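You operate a simulated robot arm through the tools that you are given. There is no shell and no other tool. Be economical: measure what you need, move in short steps, check, and stop when the job is done.

Carry out the task below with a simulated robot arm. There is one attempt and no reset: what you move stays moved.

TASK
Slide the primer tin along the door table top until it stands next to the coat brush.
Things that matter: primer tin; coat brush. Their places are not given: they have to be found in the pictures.

It is judged by the outcome, as a careful person would: the job done as asked, and still so three seconds after it is handed in. It fails if anything else is knocked over, pushed out of place, dropped, spilled or broken.

THE ROBOT
A 6-joint arm with a two-finger parallel gripper, fixed in place. Base frame: the origin is at the foot of the arm, x ahead of it, y to its left, z up; the work surface is at about z = 850. Lengths are in mm, angles in degrees, forces in N, time in s.
With the tool pointing down near the work surface it reaches from about 240 to 640 mm from the base axis. Its first joint turns from -66.0 to 66.0 degrees. Payload 2.7 kg.
Tool frame: the origin (TCP) lies between the finger pads and is the grasp point; the fingertips stand 23 mm ahead of it; z points along the fingers, y is the line along which they close. The gripper opens to 94 mm. The fingers are 38 mm wide and 10 mm thick; the gripper's body (54 by 96 mm) begins 39 mm behind the TCP.
Orientation is that of the tool frame in the base frame, as a unit quaternion [x, y, z, w]. With the fingers straight down and closing along the base's y, the tool's x points along the base's -x, its y along +y and its z along -z.

THE INTERFACE
- The arm moves only by the tool step_arm. Its argument "rows" is a list of rows, each a list of 3 entries, a list of its own where there are three numbers: the shift along the tool's x, y, z in mm, then the turn, a rotation vector about the tool's x, y, z in degrees, then the gripper command, from -1 (shut) to 1 (fully open), values between in proportion. In form: [[[x, y, z], [ax, ay, az], claw], ...]. A call has 1 to 10 rows; each row is the pose to reach, as a shift and turn from the pose commanded when the call began, along the tool's axes at that moment. A row lasts 0.2 s, in which the tool goes at most 50 mm and 8.6 degrees; a call with a longer step from one row to the next is refused whole, and so is a gripper value outside its range. A pose out of reach is approached as far as the arm can. The call stops where the force on the tool passes 40 N (or 10 N more than at its start, if that is more) or the arm is blocked; 0.2 s more then pass. The fingers move at their own pace (about 45 mm/s each) and stop on an object; they squeeze with about 22 N. The grip force told is the motor's: it shows also when the fingers shut on nothing. Time passes only in rows, and 0.2 s behind the last, so rows that repeat a pose let the fingers close. It gives the time, the measured TCP pose, the force on the tool (base axes), the opening and the grip force at its end, in the units of the frame above (readings bear some noise).
- Cameras (640 x 400 px; columns grow to the right, rows downward): "scene" is fixed at [75.3, -431.6, 1409.3]; the picture's right is [0.78, -0.62, 0.00], its down [-0.33, -0.41, -0.85] and it looks along [0.53, 0.67, -0.53] (base axes); focal length 368 px, centre (320, 200). "wrist" rides on the gripper at [-39, 0, -44] in the tool frame; the picture's right is [0.00, -1.00, 0.00], its down [0.97, 0.00, -0.24] and it looks along [0.24, 0.00, 0.97] (tool axes); focal length 218 px, centre (320, 200).
- capture(camera): a new picture of that camera. No time passes.
- locate(camera, pixels): for up to 12 pixels [column, row] of the newest picture of that camera ("zoom" is the newest enlarged one), the place [x, y, z] in the base frame of the surface seen there, good to about 2 mm. No time passes.
- zoom(camera, box): a new picture of the part [left, top, right, bottom] of that camera's present view, enlarged. No time passes.
- hand_in(): hands the job in; it is judged then, once.

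Work in short steps. Measure before you move; look again where a grasp or a placing could have gone wrong, and mend it. You have 60 turns and 22 pictures in all, the two below and enlarged ones among them. Open the gripper and draw the arm clear of the work before you hand the job in, unless the task says otherwise; then end with one line.

The tools are called after "Request:" as a command line: name --argument value ..., lists and objects as JSON in quotes. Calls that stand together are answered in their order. step_arm: Moves the arm, as the interface text tells. Its arguments: {"type":"object","properties":{"rows":{"type":"array","items":{"type":"array"}}},"required":["rows"]} The other tools are called the same way: capture (camera) takes a picture; locate (camera, pixels) gives the place of the surface under pixels of a picture; zoom (camera, box) takes an enlarged picture of a part of a camera's view; hand_in () hands the job in.

At the start:

```text
time: 0.0
eef_pos: [364.9, -18.8, 1102.6]
ee_rot: [0.001, 1.0, -0.001, 0.0]
contact_force: [0.2, 0.3, -0.5]
width: 94.1
gripper_force: 0.0
```

scene: 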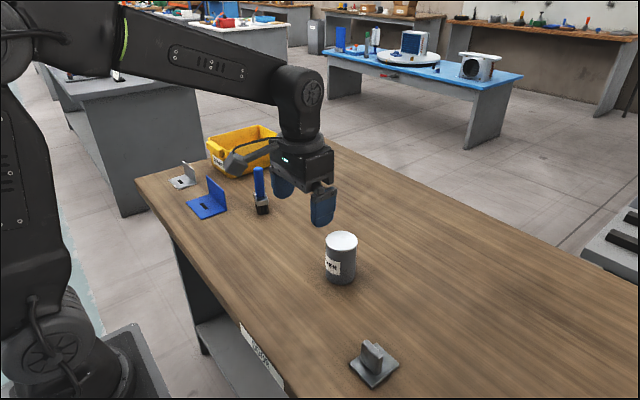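
wrist: 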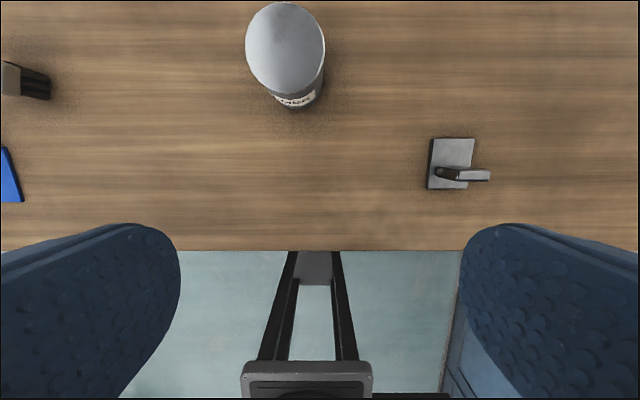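

The tin stands at scene (341,258). The brush is probably the blue-handled thing at (261,190). I zoom in and measure both.

Request:
zoom --camera "scene" --box '[160, 110, 400, 390]'

Request:
locate --camera "scene" --pixels '[[341, 240], [326, 241], [357, 241], [341, 282], [341, 260], [261, 172], [261, 208], [255, 205], [268, 205], [262, 190], [215, 205], [372, 365]]'

Request:
locate --camera "wrist" --pixels '[[285, 45], [247, 45], [324, 45], [285, 5], [20, 80], [45, 85], [8, 180], [295, 104], [460, 175], [120, 90]]'

```text
1.43 times, centred on (280, 250) of scene
```

zoom: 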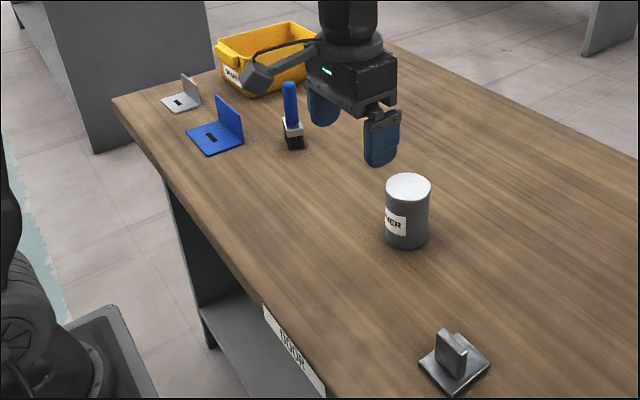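

```text
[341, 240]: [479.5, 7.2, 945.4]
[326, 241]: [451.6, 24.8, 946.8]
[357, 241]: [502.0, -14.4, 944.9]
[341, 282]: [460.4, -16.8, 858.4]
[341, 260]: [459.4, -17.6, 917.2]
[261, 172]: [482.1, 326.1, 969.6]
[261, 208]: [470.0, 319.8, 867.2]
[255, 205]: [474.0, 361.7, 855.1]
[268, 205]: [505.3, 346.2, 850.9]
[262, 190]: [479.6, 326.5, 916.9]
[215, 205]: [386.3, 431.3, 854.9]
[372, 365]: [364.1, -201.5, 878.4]
```

```text
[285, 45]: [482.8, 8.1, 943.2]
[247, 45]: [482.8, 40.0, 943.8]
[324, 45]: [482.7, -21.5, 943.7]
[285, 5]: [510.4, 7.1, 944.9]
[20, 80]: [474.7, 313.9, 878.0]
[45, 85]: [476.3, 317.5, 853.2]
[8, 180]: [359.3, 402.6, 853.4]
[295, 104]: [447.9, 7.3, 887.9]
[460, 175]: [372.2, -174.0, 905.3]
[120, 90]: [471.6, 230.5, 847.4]
```

The tin's axis is near (480, 8), about 64 mm across, with its top at 945. The brush stands on its bristles near (480, 325). I turn the tool so the fingers close along base x with the camera side away from the brush, and move above the tin.

Request:
step_arm --rows '[[[-12, 3, 0], [0, 0, 8.5], 1], [[-24, 6, 0], [0, 0, 17], 1], [[-36, 9, 0], [0, 0, 25.5], 1], [[-48, 12, 0], [0, 0, 34], 1], [[-60, 15, 0], [0, 0, 42.5], 1], [[-72, 18, 0], [0, 0, 51], 1], [[-84, 21, 0], [0, 0, 59.5], 1], [[-96, 24, 0], [0, 0, 68], 1], [[-108, 26, 0], [0, 0, 76.5], 1], [[-115, 27, 0], [0, 0, 85], 1]]'

```text
time: 2.2
eef_pos: [479.9, 8.0, 1103.4]
ee_rot: [0.676, 0.737, 0.0, 0.0]
contact_force: [0.6, -0.7, 0.5]
width: 93.9
gripper_force: 0.1
```

The tool is above the tin. I finish the last 5° and look.

Request:
step_arm --rows '[[[0, 0, 0], [0, 0, 5], 1], [[0, 0, 0], [0, 0, 5], 1]]'

Request:
capture --camera "wrist"

Request:
zoom --camera "scene" --box '[180, 130, 380, 290]'

```text
time: 2.8
eef_pos: [479.5, 8.9, 1102.3]
ee_rot: [0.708, 0.706, 0.0, 0.001]
contact_force: [-0.1, -0.1, -0.2]
width: 93.9
gripper_force: 0.0
```

```text
18 pictures are left
```

wrist: 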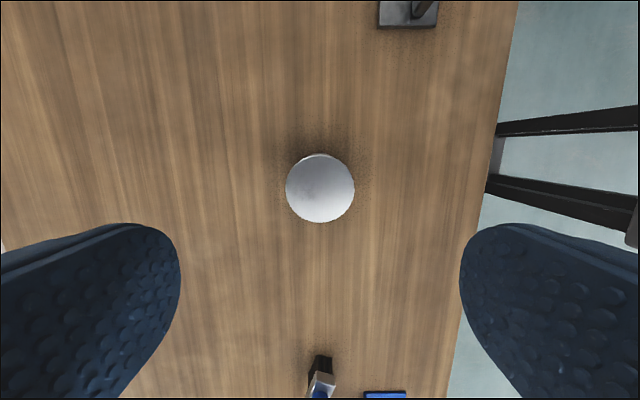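

```text
2.50 times, centred on (280, 210) of scene
```

zoom: 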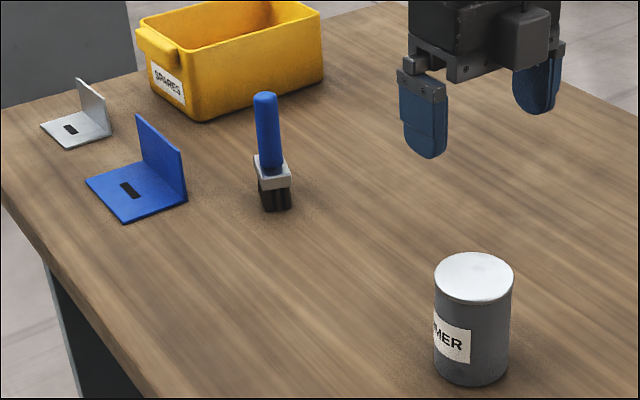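

Everything is visible now: the tin's lid is centred at wrist (320,188), and the brush is at wrist (321,375). I measure the edges exactly.

Request:
locate --camera "wrist" --pixels '[[287, 188], [353, 188], [320, 156], [320, 221], [320, 188], [315, 357], [331, 360], [310, 385], [334, 376]]'

Request:
locate --camera "zoom" --pixels '[[265, 96], [261, 175], [285, 180], [262, 204], [275, 207], [289, 203], [291, 168], [256, 160], [180, 200], [205, 118]]'

```text
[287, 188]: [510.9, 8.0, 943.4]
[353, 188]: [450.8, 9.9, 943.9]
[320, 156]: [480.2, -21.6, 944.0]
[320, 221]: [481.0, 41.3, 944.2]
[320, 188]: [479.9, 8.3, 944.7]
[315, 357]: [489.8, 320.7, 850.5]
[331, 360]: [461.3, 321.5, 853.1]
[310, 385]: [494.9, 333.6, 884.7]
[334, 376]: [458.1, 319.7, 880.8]
```

```text
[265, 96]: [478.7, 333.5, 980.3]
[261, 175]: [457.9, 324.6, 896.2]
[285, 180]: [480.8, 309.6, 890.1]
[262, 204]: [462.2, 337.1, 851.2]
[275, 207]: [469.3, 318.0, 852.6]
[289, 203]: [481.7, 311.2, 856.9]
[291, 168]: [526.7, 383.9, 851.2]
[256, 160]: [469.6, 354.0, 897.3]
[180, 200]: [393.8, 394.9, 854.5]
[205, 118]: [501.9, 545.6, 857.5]
```

The tin's axis is at (480.5, 9), radius about 32. The brush's near face is at y≈309. I descend straight to z≈912 around the tin, which keeps the gripper body about 7 mm above the lid.

Request:
step_arm --rows '[[[0, 1, 40], [0, 0, 0], 1], [[0, 1, 80], [0, 0, 0], 1], [[0, 1, 115], [0, 0, 0], 1], [[0, 1, 140], [0, 0, 0], 1], [[0, 1, 160], [0, 0, 0], 1], [[0, 1, 175], [0, 0, 0], 1], [[0, 1, 185], [0, 0, 0], 1], [[0, 1, 190], [0, 0, 0], 1], [[0, 1, 190], [0, 0, 0], 1]]'

```text
time: 4.8
eef_pos: [481.3, 7.7, 912.0]
ee_rot: [0.707, 0.707, 0.0, 0.0]
contact_force: [0.0, -0.8, -0.8]
width: 93.8
gripper_force: 0.0
```

No contact on the way down. Now I close on the tin.

Request:
step_arm --rows '[[[0, 0, 0], [0, 0, 0], 0.6], [[0, 0, 0], [0, 0, 0], 0.4], [[0, 0, 0], [0, 0, 0], 0.2], [[0, 0, 0], [0, 0, 0], 0], [[0, 0, 0], [0, 0, 0], -0.3], [[0, 0, 0], [0, 0, 0], -0.3]]'

```text
time: 6.2
eef_pos: [481.2, 8.5, 913.7]
ee_rot: [0.707, 0.707, 0.0, 0.0]
contact_force: [-1.7, 0.1, 1.0]
width: 60.9
gripper_force: 22.4
```

The tin is held at 61 mm. I slide it toward +y (tool +x) with no lift, part way first.

Request:
step_arm --rows '[[[8, 0, 0], [0, 0, 0], -0.3], [[22, 0, 0], [0, 0, 0], -0.3], [[40, 0, 0], [0, 0, 0], -0.3], [[60, 0, 0], [0, 0, 0], -0.3], [[80, 0, 0], [0, 0, 0], -0.3], [[100, 0, 0], [0, 0, 0], -0.3], [[120, 0, 0], [0, 0, 0], -0.3], [[138, 0, 0], [0, 0, 0], -0.3], [[150, 0, 0], [0, 0, 0], -0.3], [[155, 0, 0], [0, 0, 0], -0.3]]'

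Request:
capture --camera "scene"

Request:
capture --camera "wrist"

```text
time: 8.4
eef_pos: [482.3, 163.2, 911.9]
ee_rot: [0.708, 0.707, -0.001, 0.0]
contact_force: [-0.2, -2.3, 2.8]
width: 60.8
gripper_force: 22.0
```

```text
16 pictures are left
```

scene: 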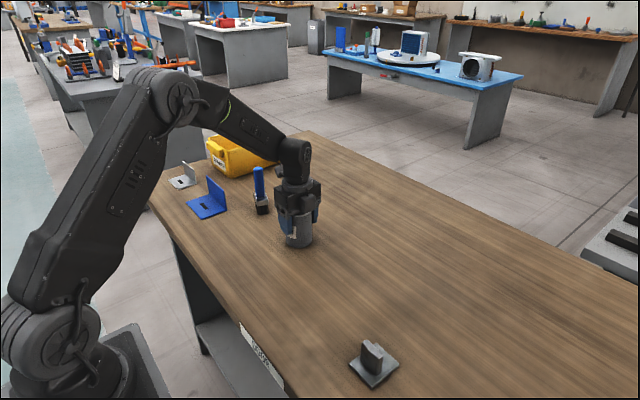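

```text
15 pictures are left
```

wrist: 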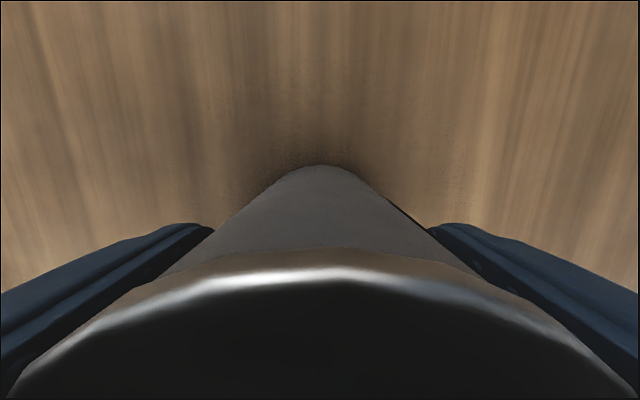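

The tin slid upright with the grip. The brush and the rest are undisturbed. I continue slowly to y≈257, which leaves about 20 mm to the brush.

Request:
step_arm --rows '[[[10, 0, 0], [0, 0, 0], -0.3], [[25, 0, 0], [0, 0, 0], -0.3], [[40, 0, 0], [0, 0, 0], -0.3], [[55, 0, 0], [0, 0, 0], -0.3], [[67, 0, 0], [0, 0, 0], -0.3], [[77, 0, 0], [0, 0, 0], -0.3], [[84, 0, 0], [0, 0, 0], -0.3], [[90, 0, 0], [0, 0, 0], -0.3], [[94, 0, 0], [0, 0, 0], -0.3], [[94, 0, 0], [0, 0, 0], -0.3]]'

Request:
zoom --camera "scene" --box '[180, 110, 380, 270]'

```text
time: 10.6
eef_pos: [481.1, 258.1, 912.6]
ee_rot: [0.707, 0.707, -0.001, 0.0]
contact_force: [0.2, -0.5, 0.5]
width: 58.9
gripper_force: 22.3
```

```text
2.50 times, centred on (280, 190) of scene
```

zoom: 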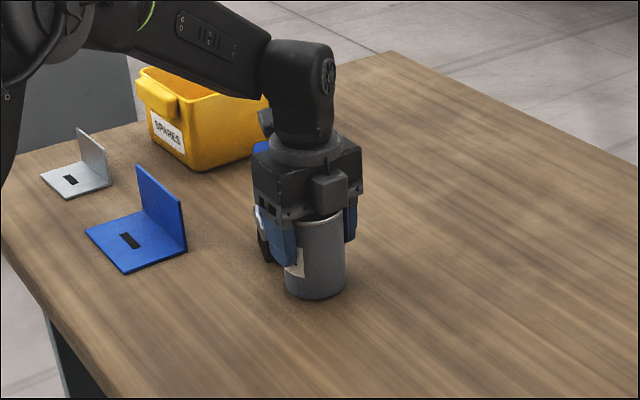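

The tin is beside the brush with no contact force. I open the fingers and then rise straight up.

Request:
step_arm --rows '[[[0, 0, 0], [0, 0, 0], 0.5], [[0, 0, 0], [0, 0, 0], 1], [[0, 0, 0], [0, 0, 0], 1], [[0, 0, 0], [0, 0, 0], 1], [[0, 0, -15], [0, 0, 0], 1], [[0, 0, -40], [0, 0, 0], 1], [[0, 0, -75], [0, 0, 0], 1], [[0, 0, -115], [0, 0, 0], 1], [[0, 0, -155], [0, 0, 0], 1], [[0, 0, -190], [0, 0, 0], 1]]'

Request:
capture --camera "wrist"

Request:
zoom --camera "scene" --box '[180, 110, 380, 270]'

Request:
locate --camera "wrist" --pixels '[[320, 188], [320, 156], [320, 219], [288, 188], [352, 188]]'

```text
time: 12.8
eef_pos: [480.9, 256.9, 1103.9]
ee_rot: [0.707, 0.707, 0.0, 0.0]
contact_force: [0.2, -0.8, 0.1]
width: 94.2
gripper_force: 0.0
```

```text
13 pictures are left
```

wrist: 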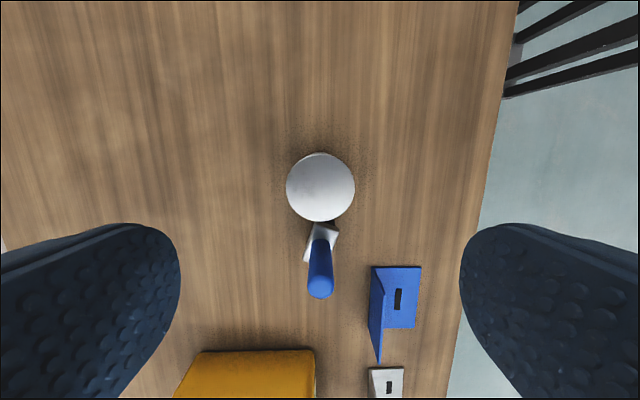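

```text
2.50 times, centred on (280, 190) of scene
```

zoom: 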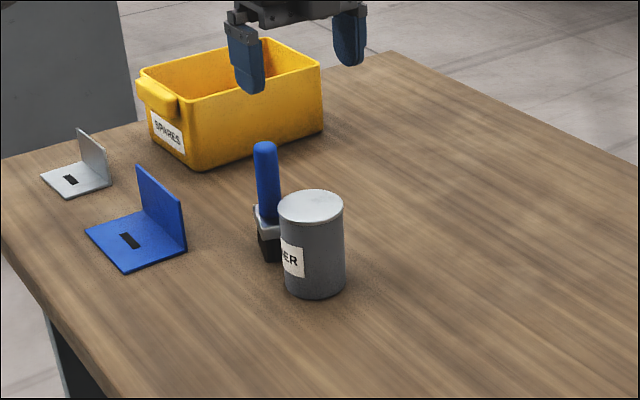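

```text
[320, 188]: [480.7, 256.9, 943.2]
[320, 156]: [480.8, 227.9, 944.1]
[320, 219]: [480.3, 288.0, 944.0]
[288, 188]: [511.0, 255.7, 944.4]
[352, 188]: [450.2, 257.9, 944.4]
```

The tin stands upright at (481, 257), with its edge about 20 mm from the brush. The brush hasn't moved, and the arm is high and open. I hand the job in.

Request:
hand_in

```text
The job is handed in.
```

The primer tin was slid along the table top and now stands upright about 20 mm from the coat brush; nothing else was moved.
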